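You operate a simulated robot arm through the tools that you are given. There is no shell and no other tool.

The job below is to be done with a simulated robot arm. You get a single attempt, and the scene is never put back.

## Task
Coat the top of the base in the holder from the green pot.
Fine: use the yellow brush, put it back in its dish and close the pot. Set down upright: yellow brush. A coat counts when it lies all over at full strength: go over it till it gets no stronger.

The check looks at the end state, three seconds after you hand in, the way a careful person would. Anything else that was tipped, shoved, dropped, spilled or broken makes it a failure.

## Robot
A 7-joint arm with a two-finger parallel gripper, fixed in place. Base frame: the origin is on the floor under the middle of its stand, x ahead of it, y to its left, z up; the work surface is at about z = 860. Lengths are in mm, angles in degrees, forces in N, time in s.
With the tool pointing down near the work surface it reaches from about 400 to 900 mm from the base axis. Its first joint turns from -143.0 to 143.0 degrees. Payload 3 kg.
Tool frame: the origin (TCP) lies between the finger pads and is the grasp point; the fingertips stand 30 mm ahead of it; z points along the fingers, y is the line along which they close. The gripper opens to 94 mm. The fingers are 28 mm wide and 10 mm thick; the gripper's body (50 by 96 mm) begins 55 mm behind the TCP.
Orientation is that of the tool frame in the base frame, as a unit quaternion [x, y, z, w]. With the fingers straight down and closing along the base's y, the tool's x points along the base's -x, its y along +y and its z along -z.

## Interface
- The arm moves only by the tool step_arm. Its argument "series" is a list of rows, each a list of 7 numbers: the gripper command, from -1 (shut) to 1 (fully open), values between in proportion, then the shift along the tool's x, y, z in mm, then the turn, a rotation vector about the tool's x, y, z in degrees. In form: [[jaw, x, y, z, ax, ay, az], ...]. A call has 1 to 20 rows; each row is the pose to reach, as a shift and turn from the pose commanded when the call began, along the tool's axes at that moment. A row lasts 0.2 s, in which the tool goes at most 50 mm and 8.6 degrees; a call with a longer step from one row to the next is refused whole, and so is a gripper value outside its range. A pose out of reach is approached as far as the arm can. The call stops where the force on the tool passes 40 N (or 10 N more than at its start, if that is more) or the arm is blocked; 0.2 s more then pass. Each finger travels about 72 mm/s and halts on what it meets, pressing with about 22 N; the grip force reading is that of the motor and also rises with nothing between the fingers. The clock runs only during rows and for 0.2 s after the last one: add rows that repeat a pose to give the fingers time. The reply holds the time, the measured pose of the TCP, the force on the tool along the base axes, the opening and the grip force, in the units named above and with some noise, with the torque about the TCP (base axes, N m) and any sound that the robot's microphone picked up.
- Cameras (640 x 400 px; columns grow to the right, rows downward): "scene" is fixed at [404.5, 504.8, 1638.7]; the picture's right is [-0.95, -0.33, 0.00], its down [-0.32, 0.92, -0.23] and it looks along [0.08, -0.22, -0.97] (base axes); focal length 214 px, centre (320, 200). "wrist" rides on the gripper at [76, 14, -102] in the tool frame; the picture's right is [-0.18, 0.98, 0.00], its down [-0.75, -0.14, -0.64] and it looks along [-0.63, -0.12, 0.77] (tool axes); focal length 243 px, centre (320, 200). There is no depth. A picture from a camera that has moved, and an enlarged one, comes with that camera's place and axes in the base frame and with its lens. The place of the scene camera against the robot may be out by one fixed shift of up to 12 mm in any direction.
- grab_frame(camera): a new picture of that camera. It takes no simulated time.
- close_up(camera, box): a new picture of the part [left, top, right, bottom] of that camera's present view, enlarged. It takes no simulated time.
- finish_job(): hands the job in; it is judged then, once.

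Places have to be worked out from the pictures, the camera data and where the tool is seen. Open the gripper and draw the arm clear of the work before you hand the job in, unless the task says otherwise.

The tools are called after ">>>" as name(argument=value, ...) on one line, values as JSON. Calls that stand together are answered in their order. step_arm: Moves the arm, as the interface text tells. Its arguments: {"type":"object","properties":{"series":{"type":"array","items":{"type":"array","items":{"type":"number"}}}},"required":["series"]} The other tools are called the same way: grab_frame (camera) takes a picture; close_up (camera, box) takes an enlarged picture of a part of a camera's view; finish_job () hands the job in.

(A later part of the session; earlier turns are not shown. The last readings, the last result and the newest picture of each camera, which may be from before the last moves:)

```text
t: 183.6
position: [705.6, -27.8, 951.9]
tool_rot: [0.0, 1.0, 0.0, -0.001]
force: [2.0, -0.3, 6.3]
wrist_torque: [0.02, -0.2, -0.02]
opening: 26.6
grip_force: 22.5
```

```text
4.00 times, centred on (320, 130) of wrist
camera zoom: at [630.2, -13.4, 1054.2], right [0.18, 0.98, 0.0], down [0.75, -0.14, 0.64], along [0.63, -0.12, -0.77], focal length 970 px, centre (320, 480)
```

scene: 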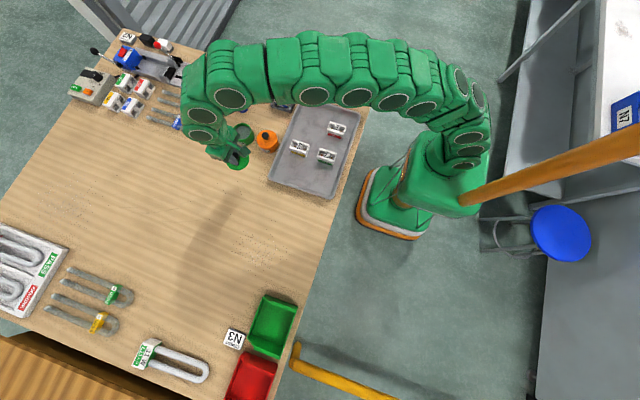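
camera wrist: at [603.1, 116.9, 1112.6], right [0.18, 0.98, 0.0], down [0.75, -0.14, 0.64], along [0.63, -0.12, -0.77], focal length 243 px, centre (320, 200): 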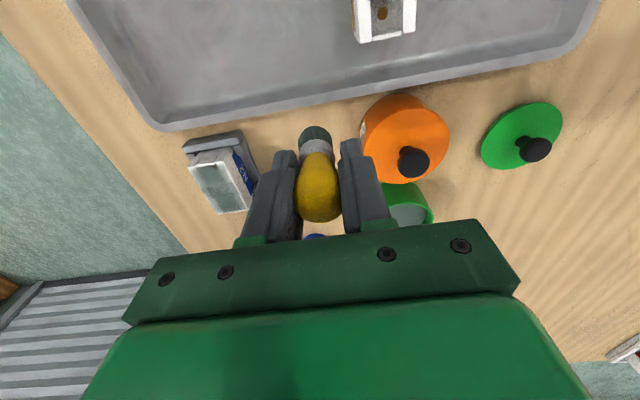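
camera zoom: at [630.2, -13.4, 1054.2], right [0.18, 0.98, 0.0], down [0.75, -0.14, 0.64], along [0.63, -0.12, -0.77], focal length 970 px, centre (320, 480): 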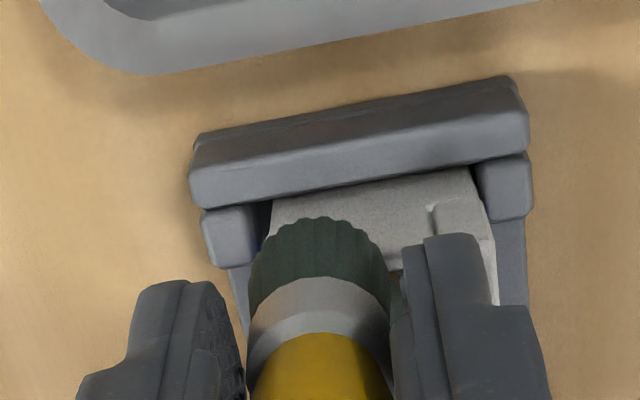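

Base is nearly back at the stop. Two more -x strokes along the middle and +y side.

>>> step_arm(series=[[-1, 0, 0, -4, 0, 0, 0], [-1, -32, 10, -5, 0, 0, 0], [-1, -64, 10, -4, 0, 0, 0], [-1, -64, 10, 0.3, 0, 0, 0], [-1, -53, 10, 0.3, 0, 0, 0], [-1, -42, 10, 0.3, 0, 0, 0], [-1, -31, 10, 0.3, 0, 0, 0], [-1, -20, 10, 0.3, 0, 0, 0], [-1, -9, 10, 0.3, 0, 0, 0], [-1, 1, 10, 0.3, 0, 0, 0], [-1, 1, 10, -4, 0, 0, 0], [-1, -32, 24, -5, 0, 0, 0], [-1, -64, 24, -4, 0, 0, 0], [-1, -64, 24, 0.5, 0, 0, 0], [-1, -53, 24, 0.5, 0, 0, 0], [-1, -42, 24, 0.5, 0, 0, 0], [-1, -31, 24, 0.5, 0, 0, 0], [-1, -20, 24, 0.5, 0, 0, 0], [-1, -9, 24, 0.5, 0, 0, 0], [-1, 1, 24, 0.5, 0, 0, 0]])

>>> step_arm(series=[[-1, 0, 0, -5, 0, 0, 0], [-1, 0, 0, -25, 0, 0, 0], [-1, 4, 20, -45, 0, 0, 0], [-1, 14, 55, -57, 0, 0, 0], [-1, 22, 85, -57, 0, 0, 0], [-1, 27, 106, -57, 0, 0, 0], [-1, 27, 106, -57, 0, 0, 0]])

>>> close_up(camera="wrist", box=[160, 140, 288, 220])

>>> close_up(camera="wrist", box=[184, 155, 232, 185])

>>> close_up(camera="wrist", box=[204, 185, 252, 215])

>>> close_up(camera="wrist", box=[256, 110, 384, 190])

```text
t: 187.8
position: [703.6, -3.7, 952.0]
tool_rot: [0.0, 1.0, 0.0, 0.0]
force: [3.5, 0.4, 9.4]
wrist_torque: [0.05, -0.24, 0.02]
opening: 26.2
grip_force: 22.4
```

```text
t: 189.4
position: [676.6, 102.1, 1008.5]
tool_rot: [0.0, 1.0, -0.001, -0.001]
force: [-0.1, 0.6, 0.2]
wrist_torque: [0.02, -0.01, -0.01]
opening: 26.4
grip_force: 22.2
```

```text
5.00 times, centred on (224, 180) of wrist
camera zoom: at [602.0, 116.8, 1110.7], right [0.18, 0.98, 0.0], down [0.75, -0.14, 0.64], along [0.63, -0.12, -0.77], focal length 1213 px, centre (800, 300)
```

zoom: 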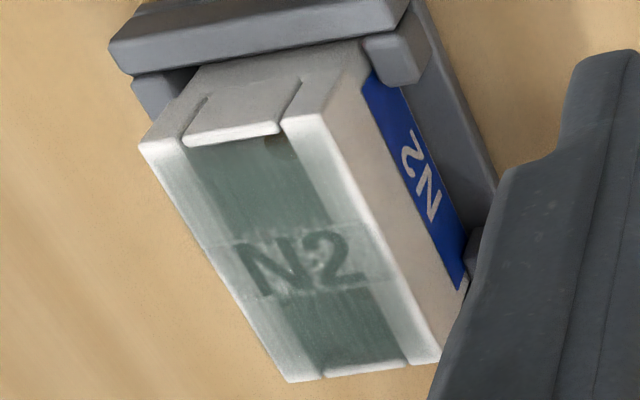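

```text
13.33 times, centred on (208, 170) of wrist
camera zoom: at [602.0, 116.8, 1110.7], right [0.18, 0.98, 0.0], down [0.75, -0.14, 0.64], along [0.63, -0.12, -0.77], focal length 3235 px, centre (1813, 600)
```

zoom: 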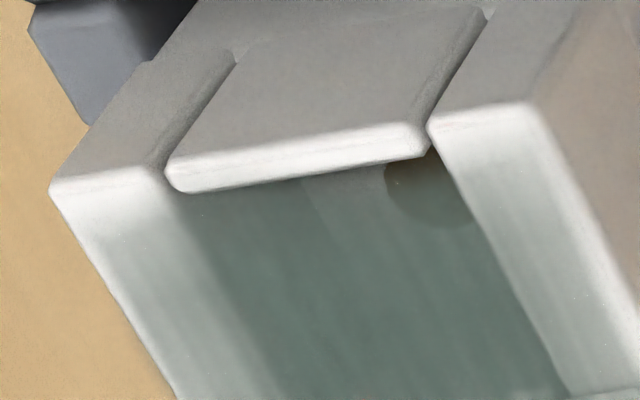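

```text
13.33 times, centred on (228, 200) of wrist
camera zoom: at [602.0, 116.8, 1110.7], right [0.18, 0.98, 0.0], down [0.75, -0.14, 0.64], along [0.63, -0.12, -0.77], focal length 3235 px, centre (1547, 200)
```

zoom: 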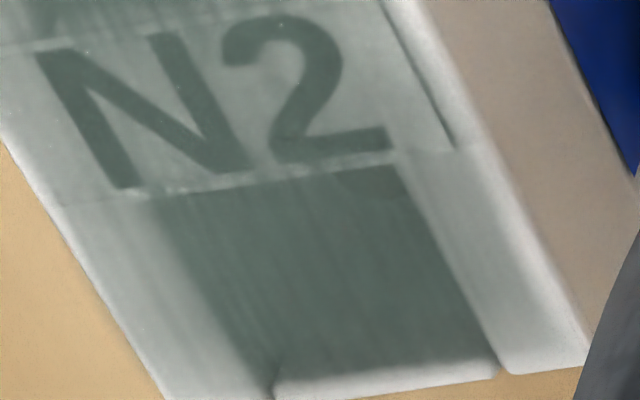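

```text
5.00 times, centred on (320, 150) of wrist
camera zoom: at [602.0, 116.8, 1110.7], right [0.18, 0.98, 0.0], down [0.75, -0.14, 0.64], along [0.63, -0.12, -0.77], focal length 1213 px, centre (320, 450)
```

zoom: 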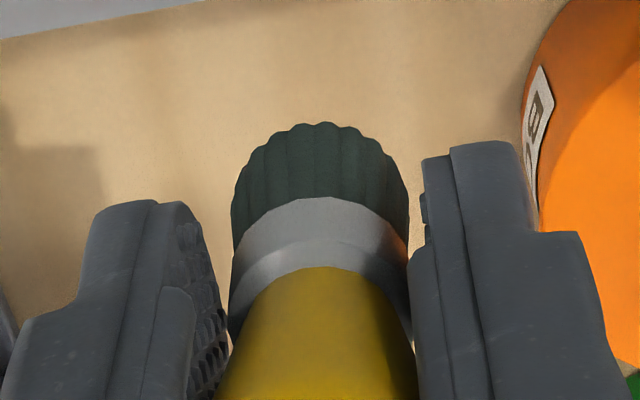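

The base is back within half a millimetre of its original place. I compare coat strength on the rails against the label area at high zoom.

>>> close_up(camera="wrist", box=[200, 176, 248, 206])

>>> close_up(camera="scene", box=[274, 90, 290, 100])

```text
13.33 times, centred on (224, 191) of wrist
camera zoom: at [602.0, 116.8, 1110.7], right [0.18, 0.98, 0.0], down [0.75, -0.14, 0.64], along [0.63, -0.12, -0.77], focal length 3235 px, centre (1600, 320)
```

zoom: 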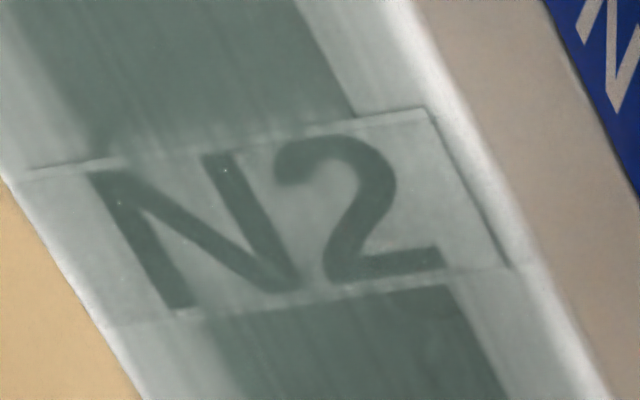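

```text
16.00 times, centred on (282, 95) of scene
camera zoom: at [404.5, 504.8, 1638.7], right [-0.95, -0.33, 0.0], down [-0.32, 0.92, -0.23], along [0.08, -0.22, -0.97], focal length 3432 px, centre (928, 1880)
```

zoom: 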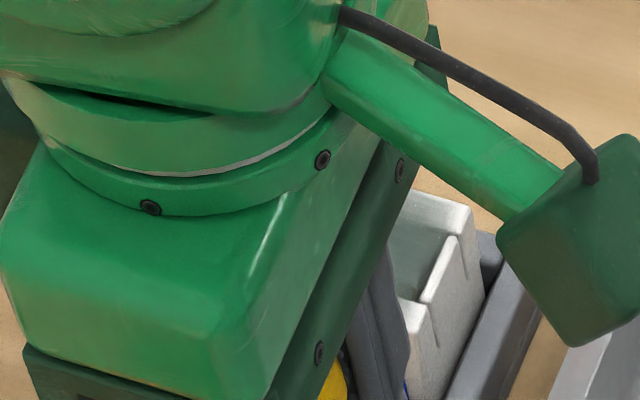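

Strength is uniform across the label row; the rails' outermost parts near the ends are still a touch lighter. I'll do another full round: dip, then rails and ends again.

>>> step_arm(series=[[-1, -35, 1, -8, 0, 0, 0], [-1, -75, 3, -15, 0, 0, 0], [-1, -105, 20, -15, 0, 0, 0], [-1, -128, 45, -15, 0, 0, 0], [-1, -143, 65, -12, 0, 0, 0], [-1, -149, 74, 0, 0, 0, 0], [-1, -149, 74, 25, 0, 0, 0], [-1, -149, 74, 48, 0, 0, 0], [-1, -149, 74, 62, 0, 0, 0], [-1, -149, 74, 68.5, 0, 0, 0], [-1, -149, 74, 70, 0, 0, 0], [-1, -149, 74, 70.8, 0, 0, 0], [-1, -149, 74, 71.4, 0, 0, 0], [-1, -149, 74, 71.4, 0, 0, 0]])

>>> close_up(camera="wrist", box=[240, 80, 400, 180])

>>> close_up(camera="scene", box=[270, 88, 296, 104])

```text
t: 192.4
position: [826.6, 175.4, 937.0]
tool_rot: [0.0, 1.0, -0.001, 0.001]
force: [0.4, -1.2, 13.8]
wrist_torque: [0.01, 0.02, -0.02]
opening: 26.4
grip_force: 22.0
```

```text
4.00 times, centred on (320, 130) of wrist
camera zoom: at [751.4, 190.7, 1039.8], right [0.18, 0.98, 0.0], down [0.75, -0.14, 0.64], along [0.63, -0.12, -0.77], focal length 970 px, centre (320, 480)
```

zoom: 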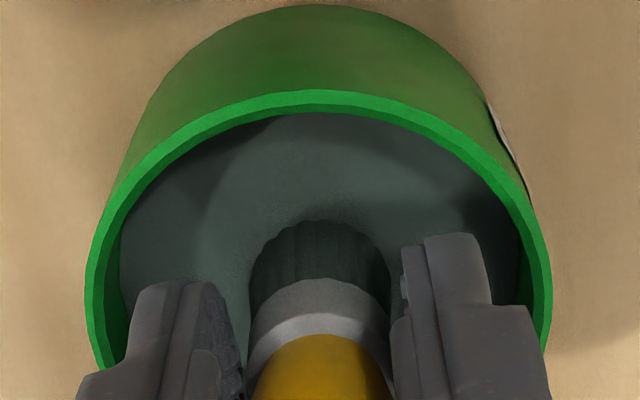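

```text
16.00 times, centred on (283, 96) of scene
camera zoom: at [404.5, 504.8, 1638.7], right [-0.95, -0.33, 0.0], down [-0.32, 0.92, -0.23], along [0.08, -0.22, -0.97], focal length 3432 px, centre (912, 1864)
```

zoom: 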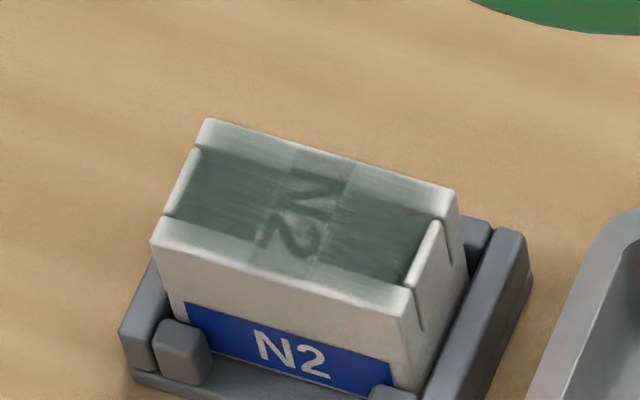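

The base is seated properly. The label band is a bit stronger than the rails beside it, so I'll scrub each rail quarter separately, beginning at -x/+y.

>>> step_arm(series=[[-1, 0, 0, -10, 0, 0, 0], [-1, 0, 0, -35, 0, 0, 0], [-1, 6, -8, -54, 0, 0, 0], [-1, 26, -42, -54, 0, 0, 0], [-1, 50, -80, -54, 0, 0, 0], [-1, 72, -116, -54, 0, 0, 0], [-1, 93, -150, -54, 0, 0, 0], [-1, 108, -172, -54, 0, 0, 0], [-1, 113.4, -179.7, -54, 0, 0, 0], [-1, 113.4, -179.7, -40, 0, 0, 0], [-1, 113.4, -179.7, -26, 0, 0, 0], [-1, 113.4, -179.7, -19, 0, 0, 0], [-1, 113.4, -179.7, -16, 0, 0, 0], [-1, 113.4, -179.7, -15, 0, 0, 0], [-1, 113.4, -179.7, -14.5, 0, 0, 0], [-1, 113.4, -179.7, -14.5, 0, 0, 0]])

>>> close_up(camera="wrist", box=[240, 80, 400, 180])

```text
t: 195.8
position: [712.3, -3.1, 951.0]
tool_rot: [0.001, 1.0, -0.001, 0.0]
force: [-0.3, 0.4, 7.8]
wrist_torque: [-0.03, 0.03, 0.0]
opening: 26.3
grip_force: 22.0
```

```text
4.00 times, centred on (320, 130) of wrist
camera zoom: at [637.6, 11.0, 1053.8], right [0.18, 0.98, 0.0], down [0.75, -0.14, 0.64], along [0.63, -0.12, -0.77], focal length 970 px, centre (320, 480)
```

zoom: 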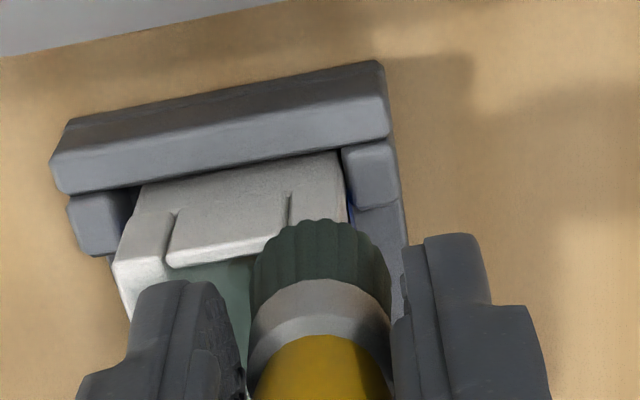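

Contact 8 N. Scrubbing the -x/+y quarter, then moving across to the -x/-y quarter.

>>> step_arm(series=[[-1, 9, 0, 0, 0, 0, 0], [-1, 0, 0, 0, 0, 0, 0], [-1, -9, 0, 0, 0, 0, 0], [-1, 0, 2, 0.1, 0, 0, 0], [-1, 9, 3, 0.1, 0, 0, 0], [-1, 0, 3, 0.1, 0, 0, 0], [-1, -9, 3, 0.1, 0, 0, 0], [-1, 0, -3, 0.2, 0, 0, 0], [-1, 9, -4, 0.2, 0, 0, 0], [-1, 0, -4, 0.2, 0, 0, 0], [-1, -9, -4, 0.2, 0, 0, 0], [-1, 0, 1, 0.2, 0, 0, 0], [-1, 9, 1, 0.2, 0, 0, 0], [-1, 9, -9, 0.2, 0, 0, 0], [-1, 9, -19, 0.2, 0, 0, 0], [-1, 9, -30, 0.2, 0, 0, 0], [-1, 0, -31, 0.2, 0, 0, 0], [-1, 0, -31, 0.2, 0, 0, 0]])

>>> close_up(camera="wrist", box=[260, 80, 420, 180])

>>> close_up(camera="scene", box=[270, 88, 296, 104])

```text
t: 199.6
position: [713.8, -34.8, 951.6]
tool_rot: [-0.001, 1.0, 0.0, 0.0]
force: [-1.7, -2.2, 8.7]
wrist_torque: [-0.03, 0.13, -0.05]
opening: 26.5
grip_force: 21.8
```

```text
4.00 times, centred on (340, 130) of wrist
camera zoom: at [638.1, -20.1, 1053.7], right [0.18, 0.98, 0.0], down [0.75, -0.14, 0.64], along [0.63, -0.12, -0.77], focal length 970 px, centre (240, 480)
```

zoom: 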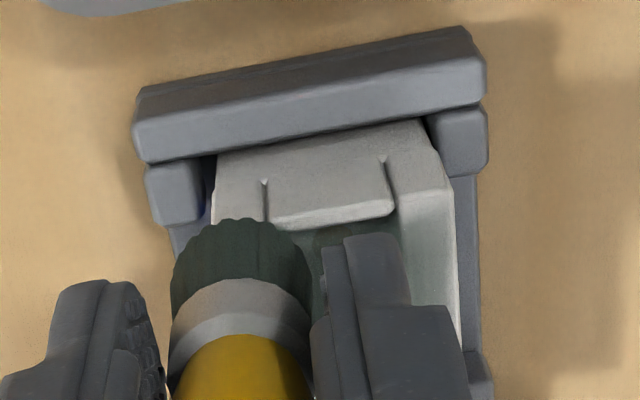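

```text
16.00 times, centred on (283, 96) of scene
camera zoom: at [404.5, 504.8, 1638.7], right [-0.95, -0.33, 0.0], down [-0.32, 0.92, -0.23], along [0.08, -0.22, -0.97], focal length 3432 px, centre (912, 1864)
```

zoom: 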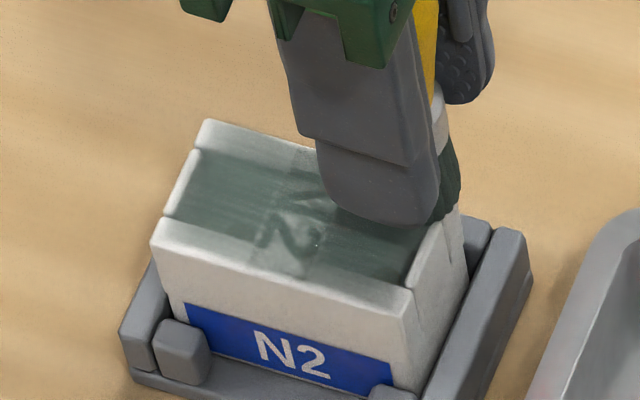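

The -x/+y quarter is now grey right to the end. Same scrub for -x/-y, then hop (lifted) to the +x/-y quarter.

>>> step_arm(series=[[-1, 9, 0, 0, 0, 0, 0], [-1, 0, 0, 0, 0, 0, 0], [-1, -9, 0, 0, 0, 0, 0], [-1, 0, -3, 0, 0, 0, 0], [-1, 9, -4, 0.1, 0, 0, 0], [-1, 0, -4, 0.1, 0, 0, 0], [-1, -9, -4, 0.1, 0, 0, 0], [-1, 0, 3, 0.1, 0, 0, 0], [-1, 9, 4, 0.1, 0, 0, 0], [-1, 0, 4, 0.1, 0, 0, 0], [-1, -9, 4, 0.1, 0, 0, 0], [-1, 0, 0, 0.2, 0, 0, 0], [-1, 9, -2, 0.2, 0, 0, 0], [-1, 0, -2, 0.2, 0, 0, 0], [-1, 0, -2, -4, 0, 0, 0], [-1, -25, -1, -5, 0, 0, 0], [-1, -50, -1, -4, 0, 0, 0], [-1, -50, -1, -1, 0, 0, 0], [-1, -50, -1, 0.2, 0, 0, 0], [-1, -50, -1, 0.2, 0, 0, 0]])

>>> close_up(camera="wrist", box=[240, 40, 400, 140])

>>> close_up(camera="scene", box=[270, 88, 296, 104])

```text
t: 203.8
position: [763.6, -35.4, 951.6]
tool_rot: [0.0, 1.0, 0.0, -0.001]
force: [-0.6, 0.2, 3.2]
wrist_torque: [0.03, -0.01, -0.02]
opening: 26.1
grip_force: 21.8
```

```text
4.00 times, centred on (320, 90) of wrist
camera zoom: at [688.1, -21.0, 1053.5], right [0.18, 0.98, 0.0], down [0.75, -0.14, 0.64], along [0.63, -0.12, -0.77], focal length 970 px, centre (320, 640)
```

zoom: 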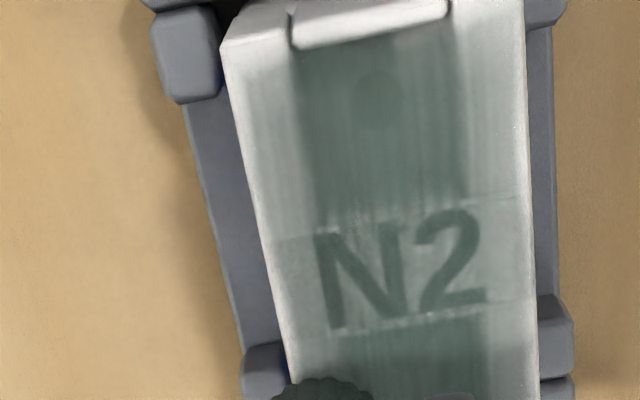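

```text
16.00 times, centred on (283, 96) of scene
camera zoom: at [404.5, 504.8, 1638.7], right [-0.95, -0.33, 0.0], down [-0.32, 0.92, -0.23], along [0.08, -0.22, -0.97], focal length 3432 px, centre (912, 1864)
```

zoom: 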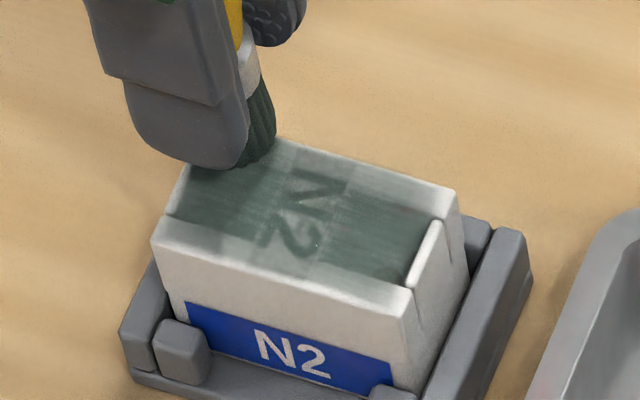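

Scrubbing the +x/-y quarter, then across to +x/+y.

>>> step_arm(series=[[-1, 8, 0, 0.2, 0, 0, 0], [-1, 0, 0, 0.2, 0, 0, 0], [-1, -8, 0, 0.2, 0, 0, 0], [-1, 0, -3, 0.2, 0, 0, 0], [-1, 8, -4, 0.2, 0, 0, 0], [-1, 0, -4, 0.2, 0, 0, 0], [-1, -8, -4, 0.2, 0, 0, 0], [-1, 0, 3, 0.3, 0, 0, 0], [-1, 8, 4, 0.3, 0, 0, 0], [-1, 0, 4, 0.3, 0, 0, 0], [-1, -8, 4, 0.3, 0, 0, 0], [-1, 0, -2, 0.3, 0, 0, 0], [-1, 8, -2, 0.3, 0, 0, 0], [-1, 0, -2, 0.4, 0, 0, 0], [-1, -8, 0, 0.4, 0, 0, 0], [-1, -8, 10, 0.4, 0, 0, 0], [-1, -8, 20, 0.4, 0, 0, 0], [-1, -8, 31, 0.4, 0, 0, 0], [-1, 0, 33, 0.4, 0, 0, 0], [-1, 0, 33, 0.4, 0, 0, 0]])

>>> step_arm(series=[[-1, 8, 0, 0.2, 0, 0, 0], [-1, 0, 0, 0.2, 0, 0, 0], [-1, -8, 0, 0.2, 0, 0, 0], [-1, 0, 3, 0.2, 0, 0, 0], [-1, 8, 4, 0.2, 0, 0, 0], [-1, 0, 4, 0.2, 0, 0, 0], [-1, -8, 4, 0.2, 0, 0, 0], [-1, 0, -3, 0.3, 0, 0, 0], [-1, 8, -4, 0.3, 0, 0, 0], [-1, 0, -4, 0.3, 0, 0, 0], [-1, -8, -4, 0.3, 0, 0, 0], [-1, 0, 2, 0.3, 0, 0, 0], [-1, 8, 2, 0.3, 0, 0, 0], [-1, 8, 2, 0.3, 0, 0, 0]])

>>> close_up(camera="wrist", box=[240, 40, 400, 140])

>>> close_up(camera="scene", box=[270, 88, 296, 104])

```text
t: 208.0
position: [763.3, -2.8, 950.9]
tool_rot: [0.0, 1.0, 0.0, 0.001]
force: [0.8, 0.4, 5.5]
wrist_torque: [-0.05, -0.08, -0.02]
opening: 26.4
grip_force: 21.8
```

```text
t: 211.0
position: [753.1, 0.7, 950.7]
tool_rot: [0.0, 1.0, 0.0, 0.0]
force: [1.1, 0.3, 3.2]
wrist_torque: [0.03, -0.06, -0.02]
opening: 26.1
grip_force: 22.1
```

```text
4.00 times, centred on (320, 90) of wrist
camera zoom: at [679.8, 14.0, 1052.8], right [0.18, 0.98, 0.0], down [0.75, -0.14, 0.64], along [0.63, -0.12, -0.77], focal length 970 px, centre (320, 640)
```

zoom: 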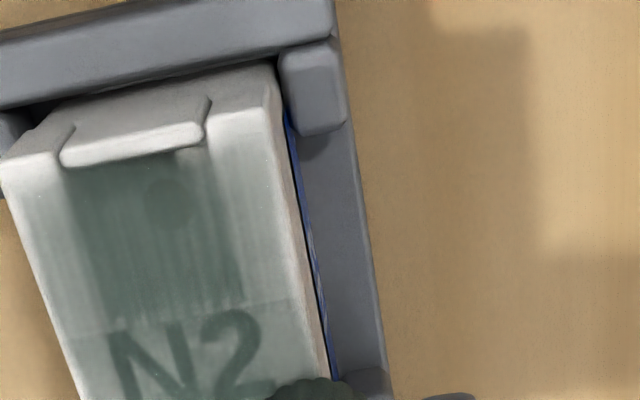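

```text
16.00 times, centred on (283, 96) of scene
camera zoom: at [404.5, 504.8, 1638.7], right [-0.95, -0.33, 0.0], down [-0.32, 0.92, -0.23], along [0.08, -0.22, -0.97], focal length 3432 px, centre (912, 1864)
```

zoom: 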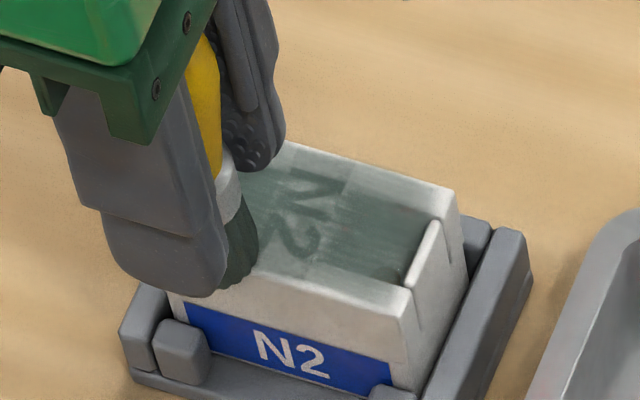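

The last ~4 mm at the -x end is still paler because the brush tip leans toward +x. I dip once more and then scrub with the TCP further out at the -x end.

>>> step_arm(series=[[-1, 0, 0, -20, 0, 0, 0], [-1, 0, 0, -52, 0, 0, 0], [-1, -10, 25, -54, 0, 0, 0], [-1, -26, 64, -54, 0, 0, 0], [-1, -42, 103, -54, 0, 0, 0], [-1, -57, 140, -54, 0, 0, 0], [-1, -68, 168, -54, 0, 0, 0], [-1, -72, 177, -54, 0, 0, 0], [-1, -72, 177, -25, 0, 0, 0], [-1, -72, 177, -5, 0, 0, 0], [-1, -72, 177, 6, 0, 0, 0], [-1, -72, 177, 11, 0, 0, 0], [-1, -72, 177, 13.5, 0, 0, 0], [-1, -72, 177, 14.3, 0, 0, 0], [-1, -72, 177, 14.9, 0, 0, 0], [-1, -72, 177, 14.9, 0, 0, 0]])

>>> close_up(camera="wrist", box=[240, 80, 400, 180])

>>> close_up(camera="scene", box=[270, 88, 296, 104])

```text
t: 214.4
position: [828.1, 176.8, 935.9]
tool_rot: [0.0, 1.0, 0.001, 0.001]
force: [0.2, -0.6, 14.3]
wrist_torque: [0.11, -0.12, 0.03]
opening: 26.3
grip_force: 22.0
```

```text
4.00 times, centred on (320, 130) of wrist
camera zoom: at [751.8, 191.2, 1038.7], right [0.18, 0.98, 0.0], down [0.75, -0.14, 0.64], along [0.63, -0.12, -0.77], focal length 970 px, centre (320, 480)
```

zoom: 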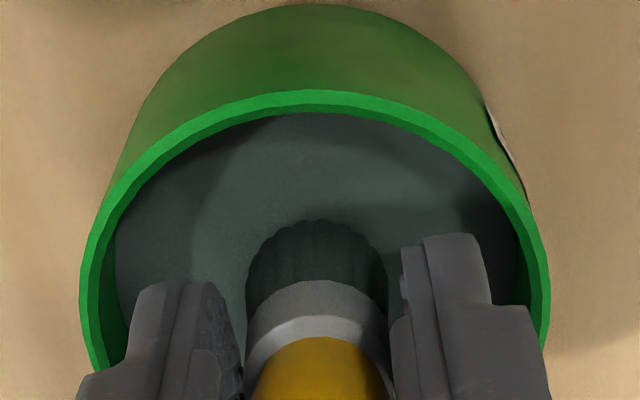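

```text
16.00 times, centred on (283, 96) of scene
camera zoom: at [404.5, 504.8, 1638.7], right [-0.95, -0.33, 0.0], down [-0.32, 0.92, -0.23], along [0.08, -0.22, -0.97], focal length 3432 px, centre (912, 1864)
```

zoom: 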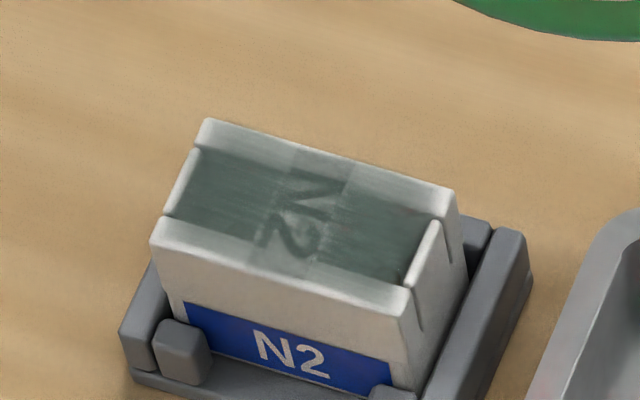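

Now to the -x end with the TCP at x≈704.

>>> step_arm(series=[[-1, 0, 0, -10, 0, 0, 0], [-1, 0, 0, -35, 0, 0, 0], [-1, 6, -8, -54, 0, 0, 0], [-1, 26, -42, -54, 0, 0, 0], [-1, 51, -82, -54, 0, 0, 0], [-1, 76, -122, -54, 0, 0, 0], [-1, 100, -160, -54, 0, 0, 0], [-1, 117, -186, -54, 0, 0, 0], [-1, 123.8, -196.2, -54, 0, 0, 0], [-1, 123.8, -196.2, -40, 0, 0, 0], [-1, 123.8, -196.2, -26, 0, 0, 0], [-1, 123.8, -196.2, -19, 0, 0, 0], [-1, 123.8, -196.2, -16, 0, 0, 0], [-1, 123.8, -196.2, -15, 0, 0, 0], [-1, 123.8, -196.2, -14.6, 0, 0, 0], [-1, 123.8, -196.2, -14.6, 0, 0, 0]])

>>> close_up(camera="wrist", box=[240, 80, 400, 180])

```text
t: 217.8
position: [703.8, -20.2, 950.4]
tool_rot: [0.0, 1.0, 0.0, 0.001]
force: [-0.2, 0.3, 8.4]
wrist_torque: [0.08, -0.03, -0.03]
opening: 25.9
grip_force: 21.7
```

```text
4.00 times, centred on (320, 130) of wrist
camera zoom: at [628.3, -5.4, 1052.7], right [0.18, 0.98, 0.0], down [0.75, -0.14, 0.64], along [0.63, -0.12, -0.77], focal length 970 px, centre (320, 480)
```

zoom: 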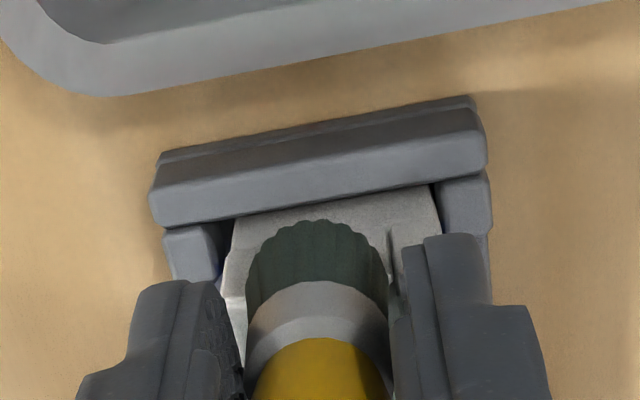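

Tip centre is right over the -x edge, 8 N. Several crosswise sweeps here.

>>> step_arm(series=[[-1, 0, 10, 0, 0, 0, 0], [-1, 0, 19, 0, 0, 0, 0], [-1, 0, 10, 0, 0, 0, 0], [-1, 0, 0, 0, 0, 0, 0], [-1, 0, -10, 0, 0, 0, 0], [-1, 0, -19, 0, 0, 0, 0], [-1, -3, -19, 0, 0, 0, 0], [-1, -3, -10, 0, 0, 0, 0], [-1, -3, 0, 0, 0, 0, 0], [-1, -3, 10, 0, 0, 0, 0], [-1, -3, 19, 0, 0, 0, 0], [-1, 0, 17, 0.1, 0, 0, 0], [-1, -3, 15, 0.1, 0, 0, 0], [-1, 0, 13, 0.1, 0, 0, 0], [-1, 0, 3, 0.1, 0, 0, 0], [-1, 0, -7, 0.1, 0, 0, 0], [-1, 0, -14, 0.1, 0, 0, 0], [-1, -3, -17, 0.1, 0, 0, 0], [-1, 0, -19, 0.1, 0, 0, 0], [-1, -3, -14, 0.1, 0, 0, 0]])

>>> step_arm(series=[[-1, -11, -1, 0.1, 0, 0, 0], [-1, -22, -1, 0.1, 0, 0, 0], [-1, -11, -3, 0.1, 0, 0, 0], [-1, 0, -4, 0.1, 0, 0, 0], [-1, 0, 6, 0.1, 0, 0, 0], [-1, 0, 16, 0.1, 0, 0, 0], [-1, 0, 26, 0.1, 0, 0, 0], [-1, 0, 33, 0.1, 0, 0, 0], [-1, -11, 33, 0.1, 0, 0, 0], [-1, -22, 32, 0.1, 0, 0, 0], [-1, -11, 30, 0.1, 0, 0, 0], [-1, 0, 30, 0.1, 0, 0, 0], [-1, 0, 30, 0.1, 0, 0, 0]])

>>> close_up(camera="scene", box=[270, 88, 296, 104])

```text
t: 222.0
position: [706.4, -34.3, 951.6]
tool_rot: [0.0, 1.0, 0.001, 0.0]
force: [-0.1, -1.5, 4.6]
wrist_torque: [-0.03, -0.01, 0.01]
opening: 26.2
grip_force: 21.8
```

```text
t: 224.8
position: [705.7, -5.5, 950.7]
tool_rot: [-0.001, 1.0, 0.0, 0.0]
force: [0.4, -0.3, 0.4]
wrist_torque: [-0.04, 0.0, 0.01]
opening: 25.8
grip_force: 21.9
```

```text
16.00 times, centred on (283, 96) of scene
camera zoom: at [404.5, 504.8, 1638.7], right [-0.95, -0.33, 0.0], down [-0.32, 0.92, -0.23], along [0.08, -0.22, -0.97], focal length 3432 px, centre (912, 1864)
```

zoom: 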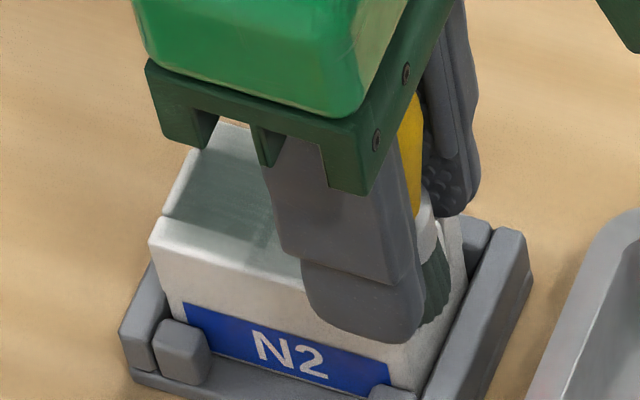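

Lift off and inspect from the viewing spot once more.

>>> step_arm(series=[[-1, 0, 0, -5, 0, 0, 0], [-1, 0, 0, -25, 0, 0, 0], [-1, 4, 20, -45, 0, 0, 0], [-1, 14, 55, -58, 0, 0, 0], [-1, 22, 85, -58, 0, 0, 0], [-1, 28, 107, -58, 0, 0, 0], [-1, 28, 107, -58, 0, 0, 0]])

>>> close_up(camera="wrist", box=[160, 140, 288, 220])

>>> close_up(camera="wrist", box=[184, 155, 232, 185])

>>> close_up(camera="wrist", box=[204, 185, 252, 215])

>>> close_up(camera="wrist", box=[200, 176, 248, 206])

```text
t: 226.4
position: [678.8, 103.3, 1008.5]
tool_rot: [0.0, 1.0, 0.0, -0.001]
force: [-0.3, -0.3, -0.7]
wrist_torque: [-0.03, -0.02, 0.01]
opening: 26.5
grip_force: 22.0
```

```text
5.00 times, centred on (224, 180) of wrist
camera zoom: at [602.6, 117.9, 1110.4], right [0.18, 0.98, 0.0], down [0.75, -0.14, 0.64], along [0.63, -0.12, -0.77], focal length 1213 px, centre (800, 300)
```

zoom: 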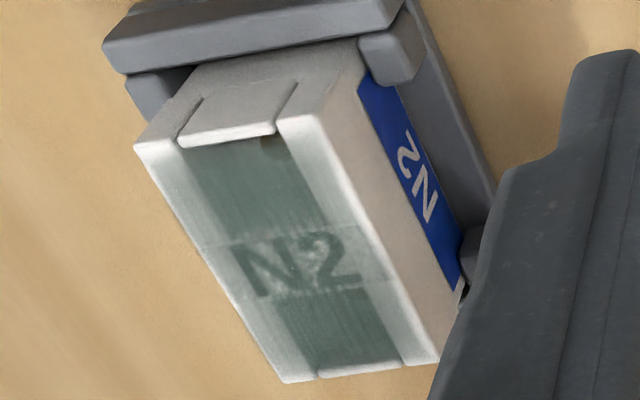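

```text
13.33 times, centred on (208, 170) of wrist
camera zoom: at [602.6, 117.9, 1110.4], right [0.18, 0.98, 0.0], down [0.75, -0.14, 0.64], along [0.63, -0.12, -0.77], focal length 3235 px, centre (1813, 600)
```

zoom: 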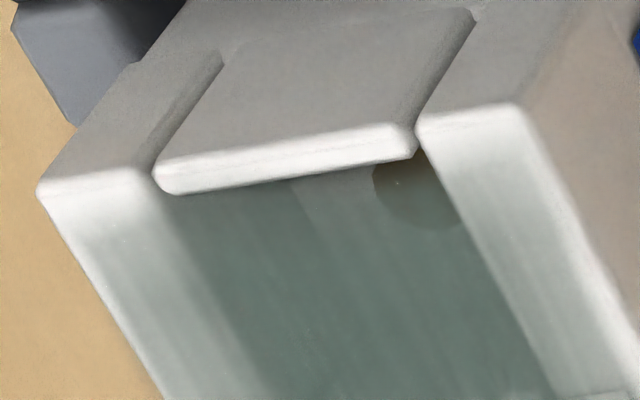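

```text
13.33 times, centred on (228, 200) of wrist
camera zoom: at [602.6, 117.9, 1110.4], right [0.18, 0.98, 0.0], down [0.75, -0.14, 0.64], along [0.63, -0.12, -0.77], focal length 3235 px, centre (1547, 200)
```

zoom: 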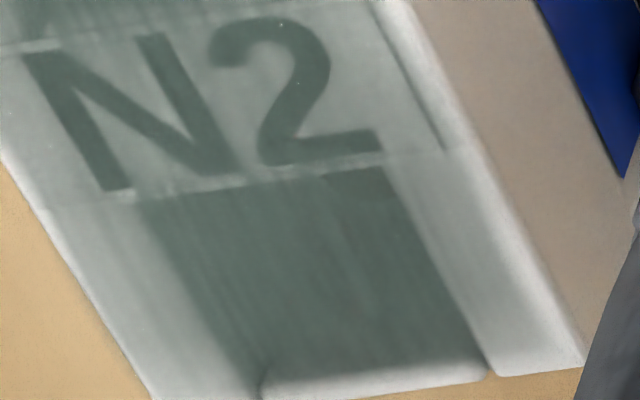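

```text
13.33 times, centred on (224, 191) of wrist
camera zoom: at [602.6, 117.9, 1110.4], right [0.18, 0.98, 0.0], down [0.75, -0.14, 0.64], along [0.63, -0.12, -0.77], focal length 3235 px, centre (1600, 320)
```

zoom: 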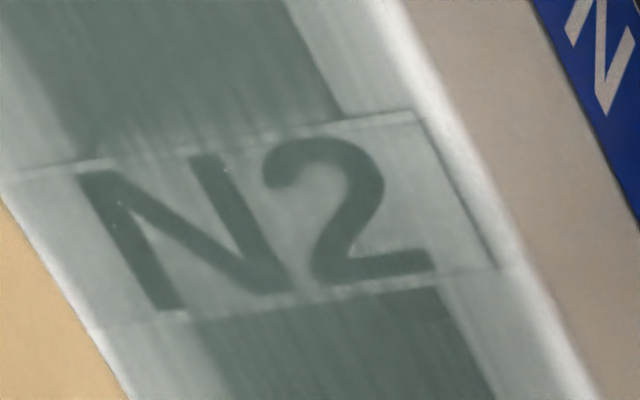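

Little change from the last round on the rails and label; only the -x end looks softer. I take a steeper look at it from directly above.

>>> step_arm(series=[[-1, -25, -31, -5, 0, 0, 0], [-1, -50, -62, -10, 0, 0, 0], [-1, -75, -93, -10, 0, 0, 0], [-1, -98, -124, -10, 0, 0, 0], [-1, -98, -124, -10, 0, 0, 0]])

>>> grab_frame(camera="wrist")

>>> close_up(camera="wrist", box=[270, 0, 366, 60])

>>> close_up(camera="wrist", box=[286, 0, 350, 40])

```text
t: 227.6
position: [774.4, -21.1, 1019.2]
tool_rot: [0.0, 1.0, 0.0, 0.0]
force: [0.0, 0.4, -0.1]
wrist_torque: [0.01, 0.02, 0.02]
opening: 26.2
grip_force: 21.9
```

```text
taken
camera wrist: at [700.2, -6.6, 1121.4], right [0.18, 0.98, 0.0], down [0.75, -0.14, 0.64], along [0.63, -0.12, -0.77], focal length 243 px, centre (320, 200)
```

wrist: 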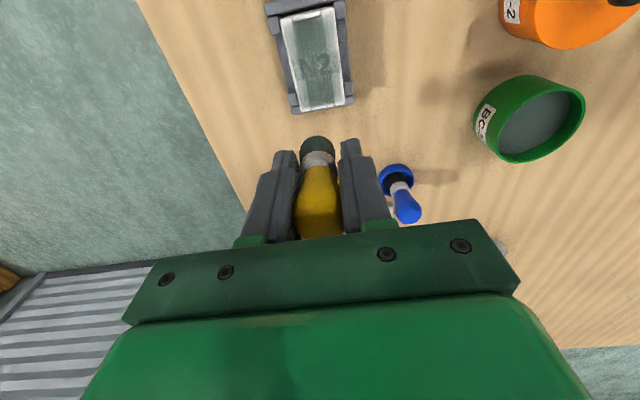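

```text
6.67 times, centred on (318, 30) of wrist
camera zoom: at [700.2, -6.6, 1121.4], right [0.18, 0.98, 0.0], down [0.75, -0.14, 0.64], along [0.63, -0.12, -0.77], focal length 1618 px, centre (333, 1333)
```

zoom: 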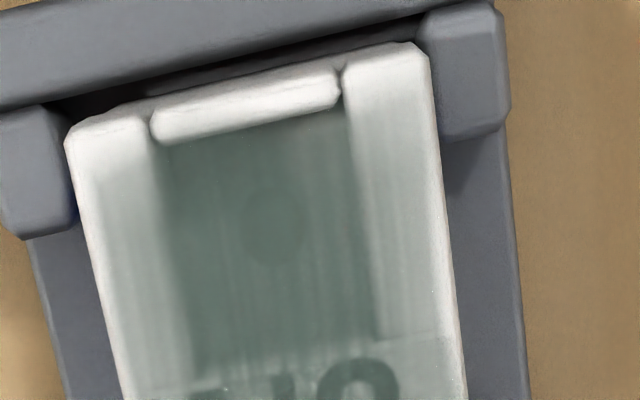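

```text
10.00 times, centred on (318, 20) of wrist
camera zoom: at [700.2, -6.6, 1121.4], right [0.18, 0.98, 0.0], down [0.75, -0.14, 0.64], along [0.63, -0.12, -0.77], focal length 2426 px, centre (340, 2000)
```

zoom: 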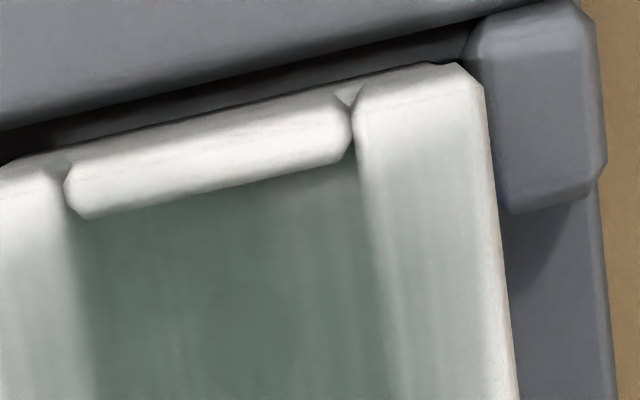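

Let me compare with the +x end from the same pose.

>>> close_up(camera="wrist", box=[282, 78, 362, 128])

>>> close_up(camera="wrist", box=[264, 0, 376, 70])

>>> close_up(camera="wrist", box=[264, 50, 376, 120])

```text
8.00 times, centred on (322, 103) of wrist
camera zoom: at [700.2, -6.6, 1121.4], right [0.18, 0.98, 0.0], down [0.75, -0.14, 0.64], along [0.63, -0.12, -0.77], focal length 1941 px, centre (304, 976)
```

zoom: 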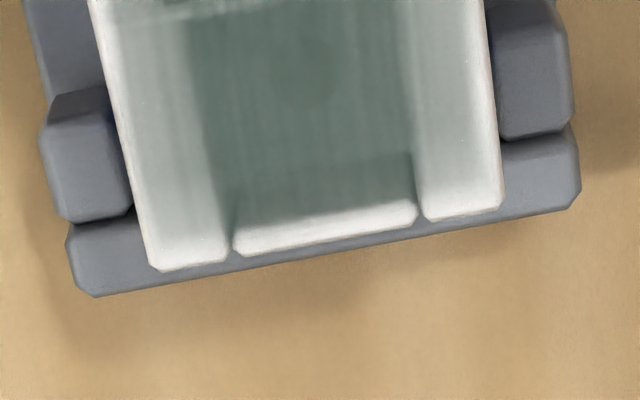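

```text
5.71 times, centred on (320, 35) of wrist
camera zoom: at [700.2, -6.6, 1121.4], right [0.18, 0.98, 0.0], down [0.75, -0.14, 0.64], along [0.63, -0.12, -0.77], focal length 1386 px, centre (320, 1143)
```

zoom: 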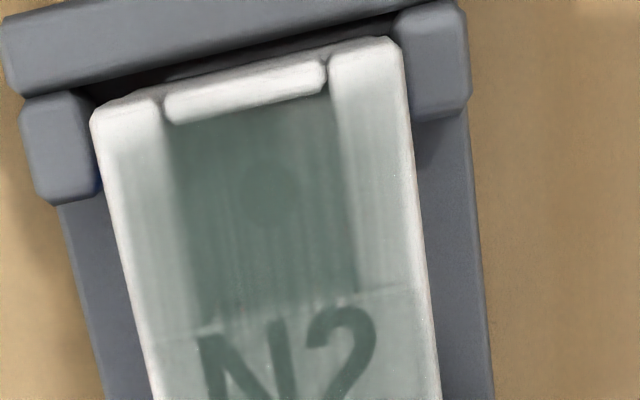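

```text
5.71 times, centred on (320, 85) of wrist
camera zoom: at [700.2, -6.6, 1121.4], right [0.18, 0.98, 0.0], down [0.75, -0.14, 0.64], along [0.63, -0.12, -0.77], focal length 1386 px, centre (320, 857)
```

zoom: 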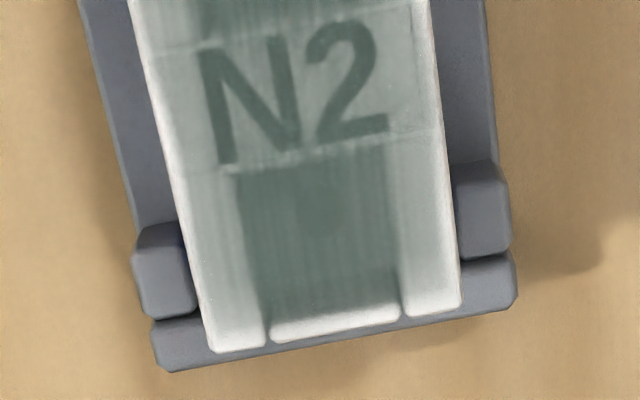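

Viewing angle matters here, so I look at the +x end from straight above too for a fair comparison.

>>> step_arm(series=[[-1, -22, 0, 0, 0, 0, 0], [-1, -44, 0, 0, 0, 0, 0], [-1, -66, 0, 0, 0, 0, 0], [-1, -66, 0, 0, 0, 0, 0]])

>>> close_up(camera="wrist", box=[286, 0, 350, 40])

>>> close_up(camera="wrist", box=[270, 0, 366, 60])

```text
t: 228.6
position: [841.6, -21.2, 1018.0]
tool_rot: [0.0, 1.0, 0.0, 0.0]
force: [-0.2, -0.7, -1.5]
wrist_torque: [-0.04, 0.02, 0.0]
opening: 26.6
grip_force: 21.9
```

```text
10.00 times, centred on (318, 20) of wrist
camera zoom: at [767.0, -6.3, 1120.3], right [0.18, 0.98, 0.0], down [0.75, -0.14, 0.64], along [0.63, -0.12, -0.77], focal length 2426 px, centre (340, 2000)
```

zoom: 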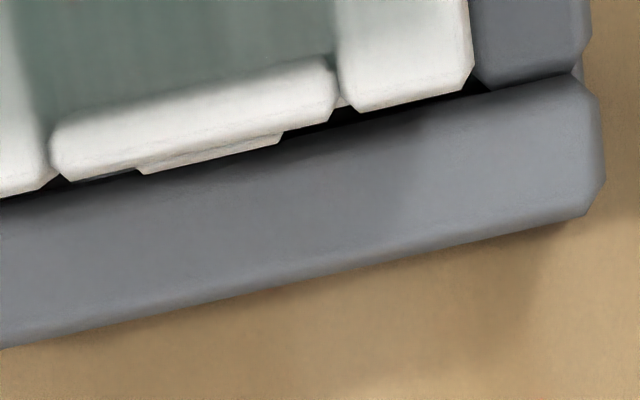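

```text
6.67 times, centred on (318, 30) of wrist
camera zoom: at [767.0, -6.3, 1120.3], right [0.18, 0.98, 0.0], down [0.75, -0.14, 0.64], along [0.63, -0.12, -0.77], focal length 1618 px, centre (333, 1333)
```

zoom: 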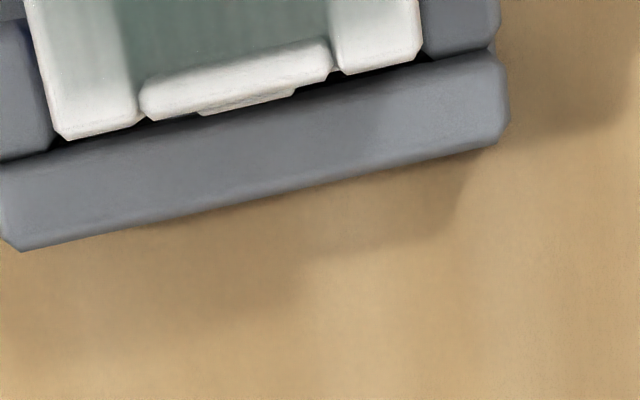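

From directly above, both ends show the same soft margin at the lips, so that looks like the limit of the coated area. To be sure the rails are truly at full strength, I do one more test: fresh dip and intensive scrubbing on one quarter, then compare with the others.

>>> step_arm(series=[[-1, 2, 25, 0, 0, 0, 0], [-1, 5, 62, 0, 0, 0, 0], [-1, 9, 105, 0, 0, 0, 0], [-1, 13, 148, 0, 0, 0, 0], [-1, 15, 180, 0, 0, 0, 0], [-1, 17, 198, 0, 0, 0, 0], [-1, 17, 198, 25, 0, 0, 0], [-1, 17, 198, 50, 0, 0, 0], [-1, 17, 198, 70, 0, 0, 0], [-1, 17, 198, 78, 0, 0, 0], [-1, 17, 198, 80.5, 0, 0, 0], [-1, 17, 198, 81.5, 0, 0, 0], [-1, 17, 198, 82.2, 0, 0, 0], [-1, 17, 198, 82.2, 0, 0, 0]])

>>> close_up(camera="wrist", box=[240, 80, 400, 180])

```text
t: 231.6
position: [825.4, 176.4, 936.6]
tool_rot: [0.0, 1.0, 0.0, 0.0]
force: [-0.9, 1.0, 3.5]
wrist_torque: [0.06, -0.02, 0.01]
opening: 26.1
grip_force: 21.9
```

```text
4.00 times, centred on (320, 130) of wrist
camera zoom: at [750.1, 191.7, 1038.2], right [0.18, 0.98, 0.0], down [0.75, -0.14, 0.64], along [0.63, -0.12, -0.77], focal length 970 px, centre (320, 480)
```

zoom: 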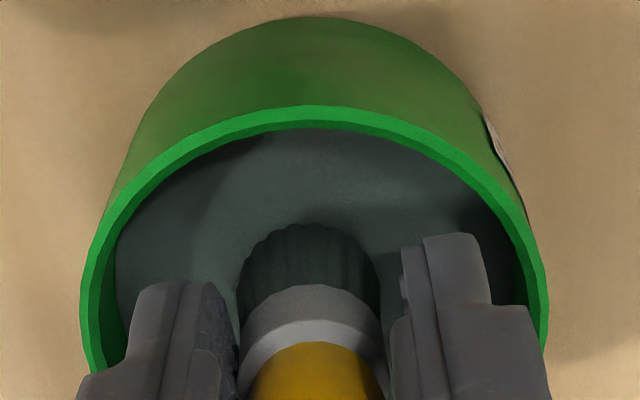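

Light dip (3.5 N). Now to the -x/+y quarter for intensive scrubbing.

>>> step_arm(series=[[-1, 0, 0, -10, 0, 0, 0], [-1, 0, 0, -35, 0, 0, 0], [-1, 6, -8, -54, 0, 0, 0], [-1, 26, -42, -54, 0, 0, 0], [-1, 50, -80, -54, 0, 0, 0], [-1, 72, -116, -54, 0, 0, 0], [-1, 93, -150, -54, 0, 0, 0], [-1, 107, -172, -54, 0, 0, 0], [-1, 111.9, -179, -54, 0, 0, 0], [-1, 111.9, -179, -40, 0, 0, 0], [-1, 111.9, -179, -26, 0, 0, 0], [-1, 111.9, -179, -19, 0, 0, 0], [-1, 111.9, -179, -16, 0, 0, 0], [-1, 111.9, -179, -15, 0, 0, 0], [-1, 111.9, -179, -14.3, 0, 0, 0], [-1, 111.9, -179, -14.3, 0, 0, 0]])

>>> step_arm(series=[[-1, 6, 0, 0, 0, 0, 0], [-1, 0, 0, 0, 0, 0, 0], [-1, -6, 0, 0, 0, 0, 0], [-1, 0, 0, 0, 0, 0, 0], [-1, 6, 2, 0, 0, 0, 0], [-1, 0, 2, 0, 0, 0, 0], [-1, -6, 2, 0, 0, 0, 0], [-1, 0, 2, 0, 0, 0, 0], [-1, 6, 0, 0.1, 0, 0, 0], [-1, 0, 0, 0.1, 0, 0, 0], [-1, -6, 0, 0.1, 0, 0, 0], [-1, 0, 0, 0.1, 0, 0, 0], [-1, 6, -2, 0.1, 0, 0, 0], [-1, 0, -2, 0.1, 0, 0, 0], [-1, -6, -2, 0.1, 0, 0, 0], [-1, 0, 0, 0.1, 0, 0, 0], [-1, 6, 1, 0.1, 0, 0, 0], [-1, 0, 1, 0.1, 0, 0, 0], [-1, -6, 1, 0.1, 0, 0, 0], [-1, 0, 1, 0.1, 0, 0, 0]])

>>> step_arm(series=[[-1, 0, 0, -6, 0, 0, 0], [-1, 0, 0, -30, 0, 0, 0], [-1, -20, -6, -60, 0, 0, 0], [-1, -45, -12, -69, 0, 0, 0], [-1, -62, -19, -69, 0, 0, 0], [-1, -62, -19, -69, 0, 0, 0]])

>>> close_up(camera="wrist", box=[264, 0, 376, 70])

>>> close_up(camera="wrist", box=[264, 50, 376, 120])

```text
t: 235.0
position: [713.6, -2.5, 950.5]
tool_rot: [0.0, 1.0, 0.0, 0.0]
force: [0.9, 0.8, -0.6]
wrist_torque: [-0.02, -0.01, -0.02]
opening: 26.4
grip_force: 22.0
```

```text
t: 239.2
position: [713.9, -1.8, 949.0]
tool_rot: [-0.001, 1.0, 0.0, 0.0]
force: [-0.1, -0.3, 1.3]
wrist_torque: [-0.02, -0.02, -0.02]
opening: 26.2
grip_force: 22.2
```

```text
t: 240.6
position: [773.7, -19.9, 1019.7]
tool_rot: [0.0, 1.0, 0.0, 0.0]
force: [0.0, 0.2, -0.9]
wrist_torque: [0.0, -0.02, 0.01]
opening: 26.4
grip_force: 21.9
```

```text
5.71 times, centred on (320, 35) of wrist
camera zoom: at [699.6, -5.4, 1121.9], right [0.18, 0.98, 0.0], down [0.75, -0.14, 0.64], along [0.63, -0.12, -0.77], focal length 1386 px, centre (320, 1143)
```

zoom: 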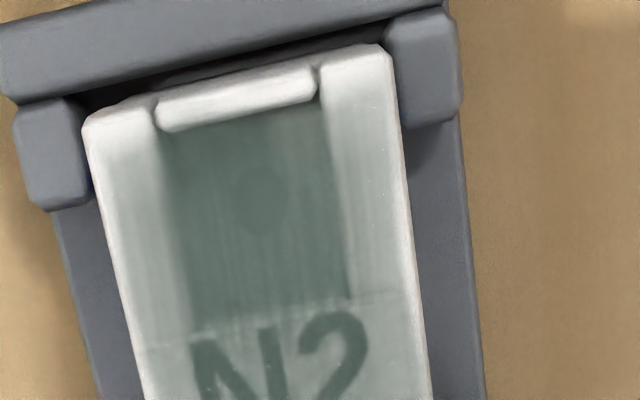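

```text
5.71 times, centred on (320, 85) of wrist
camera zoom: at [699.6, -5.4, 1121.9], right [0.18, 0.98, 0.0], down [0.75, -0.14, 0.64], along [0.63, -0.12, -0.77], focal length 1386 px, centre (320, 857)
```

zoom: 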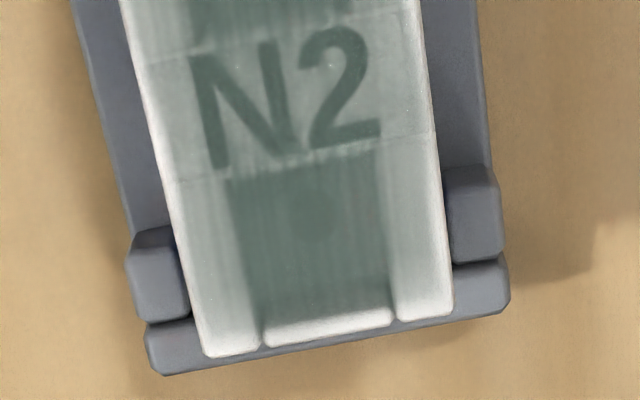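

The freshly scrubbed rail quarter did get a bit greyer, so the rails can still take more. I dip again and work all four rail quarters with firmer contact.

>>> step_arm(series=[[-1, -6, 25, 0, 0, 0, 0], [-1, -16, 62, 0, 0, 0, 0], [-1, -27, 105, 0, 0, 0, 0], [-1, -37, 146, 0, 0, 0, 0], [-1, -46, 180, 0, 0, 0, 0], [-1, -51, 197.4, 0, 0, 0, 0], [-1, -51, 197.4, 25, 0, 0, 0], [-1, -51, 197.4, 52, 0, 0, 0], [-1, -51, 197.4, 72, 0, 0, 0], [-1, -51, 197.4, 80, 0, 0, 0], [-1, -51, 197.4, 83, 0, 0, 0], [-1, -51, 197.4, 84, 0, 0, 0], [-1, -51, 197.4, 85, 0, 0, 0], [-1, -51, 197.4, 85.5, 0, 0, 0], [-1, -51, 197.4, 85.5, 0, 0, 0]])

>>> close_up(camera="wrist", box=[240, 80, 400, 180])

```text
t: 243.8
position: [825.7, 177.3, 934.4]
tool_rot: [0.0, 1.0, -0.001, 0.001]
force: [2.3, -2.6, 21.4]
wrist_torque: [0.03, -0.29, -0.01]
opening: 26.5
grip_force: 22.3
```

```text
4.00 times, centred on (320, 130) of wrist
camera zoom: at [750.8, 191.8, 1036.3], right [0.18, 0.98, 0.0], down [0.75, -0.14, 0.64], along [0.63, -0.12, -0.77], focal length 970 px, centre (320, 480)
```

zoom: 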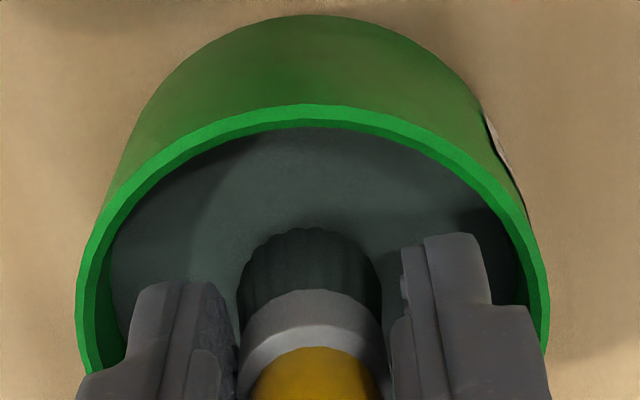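

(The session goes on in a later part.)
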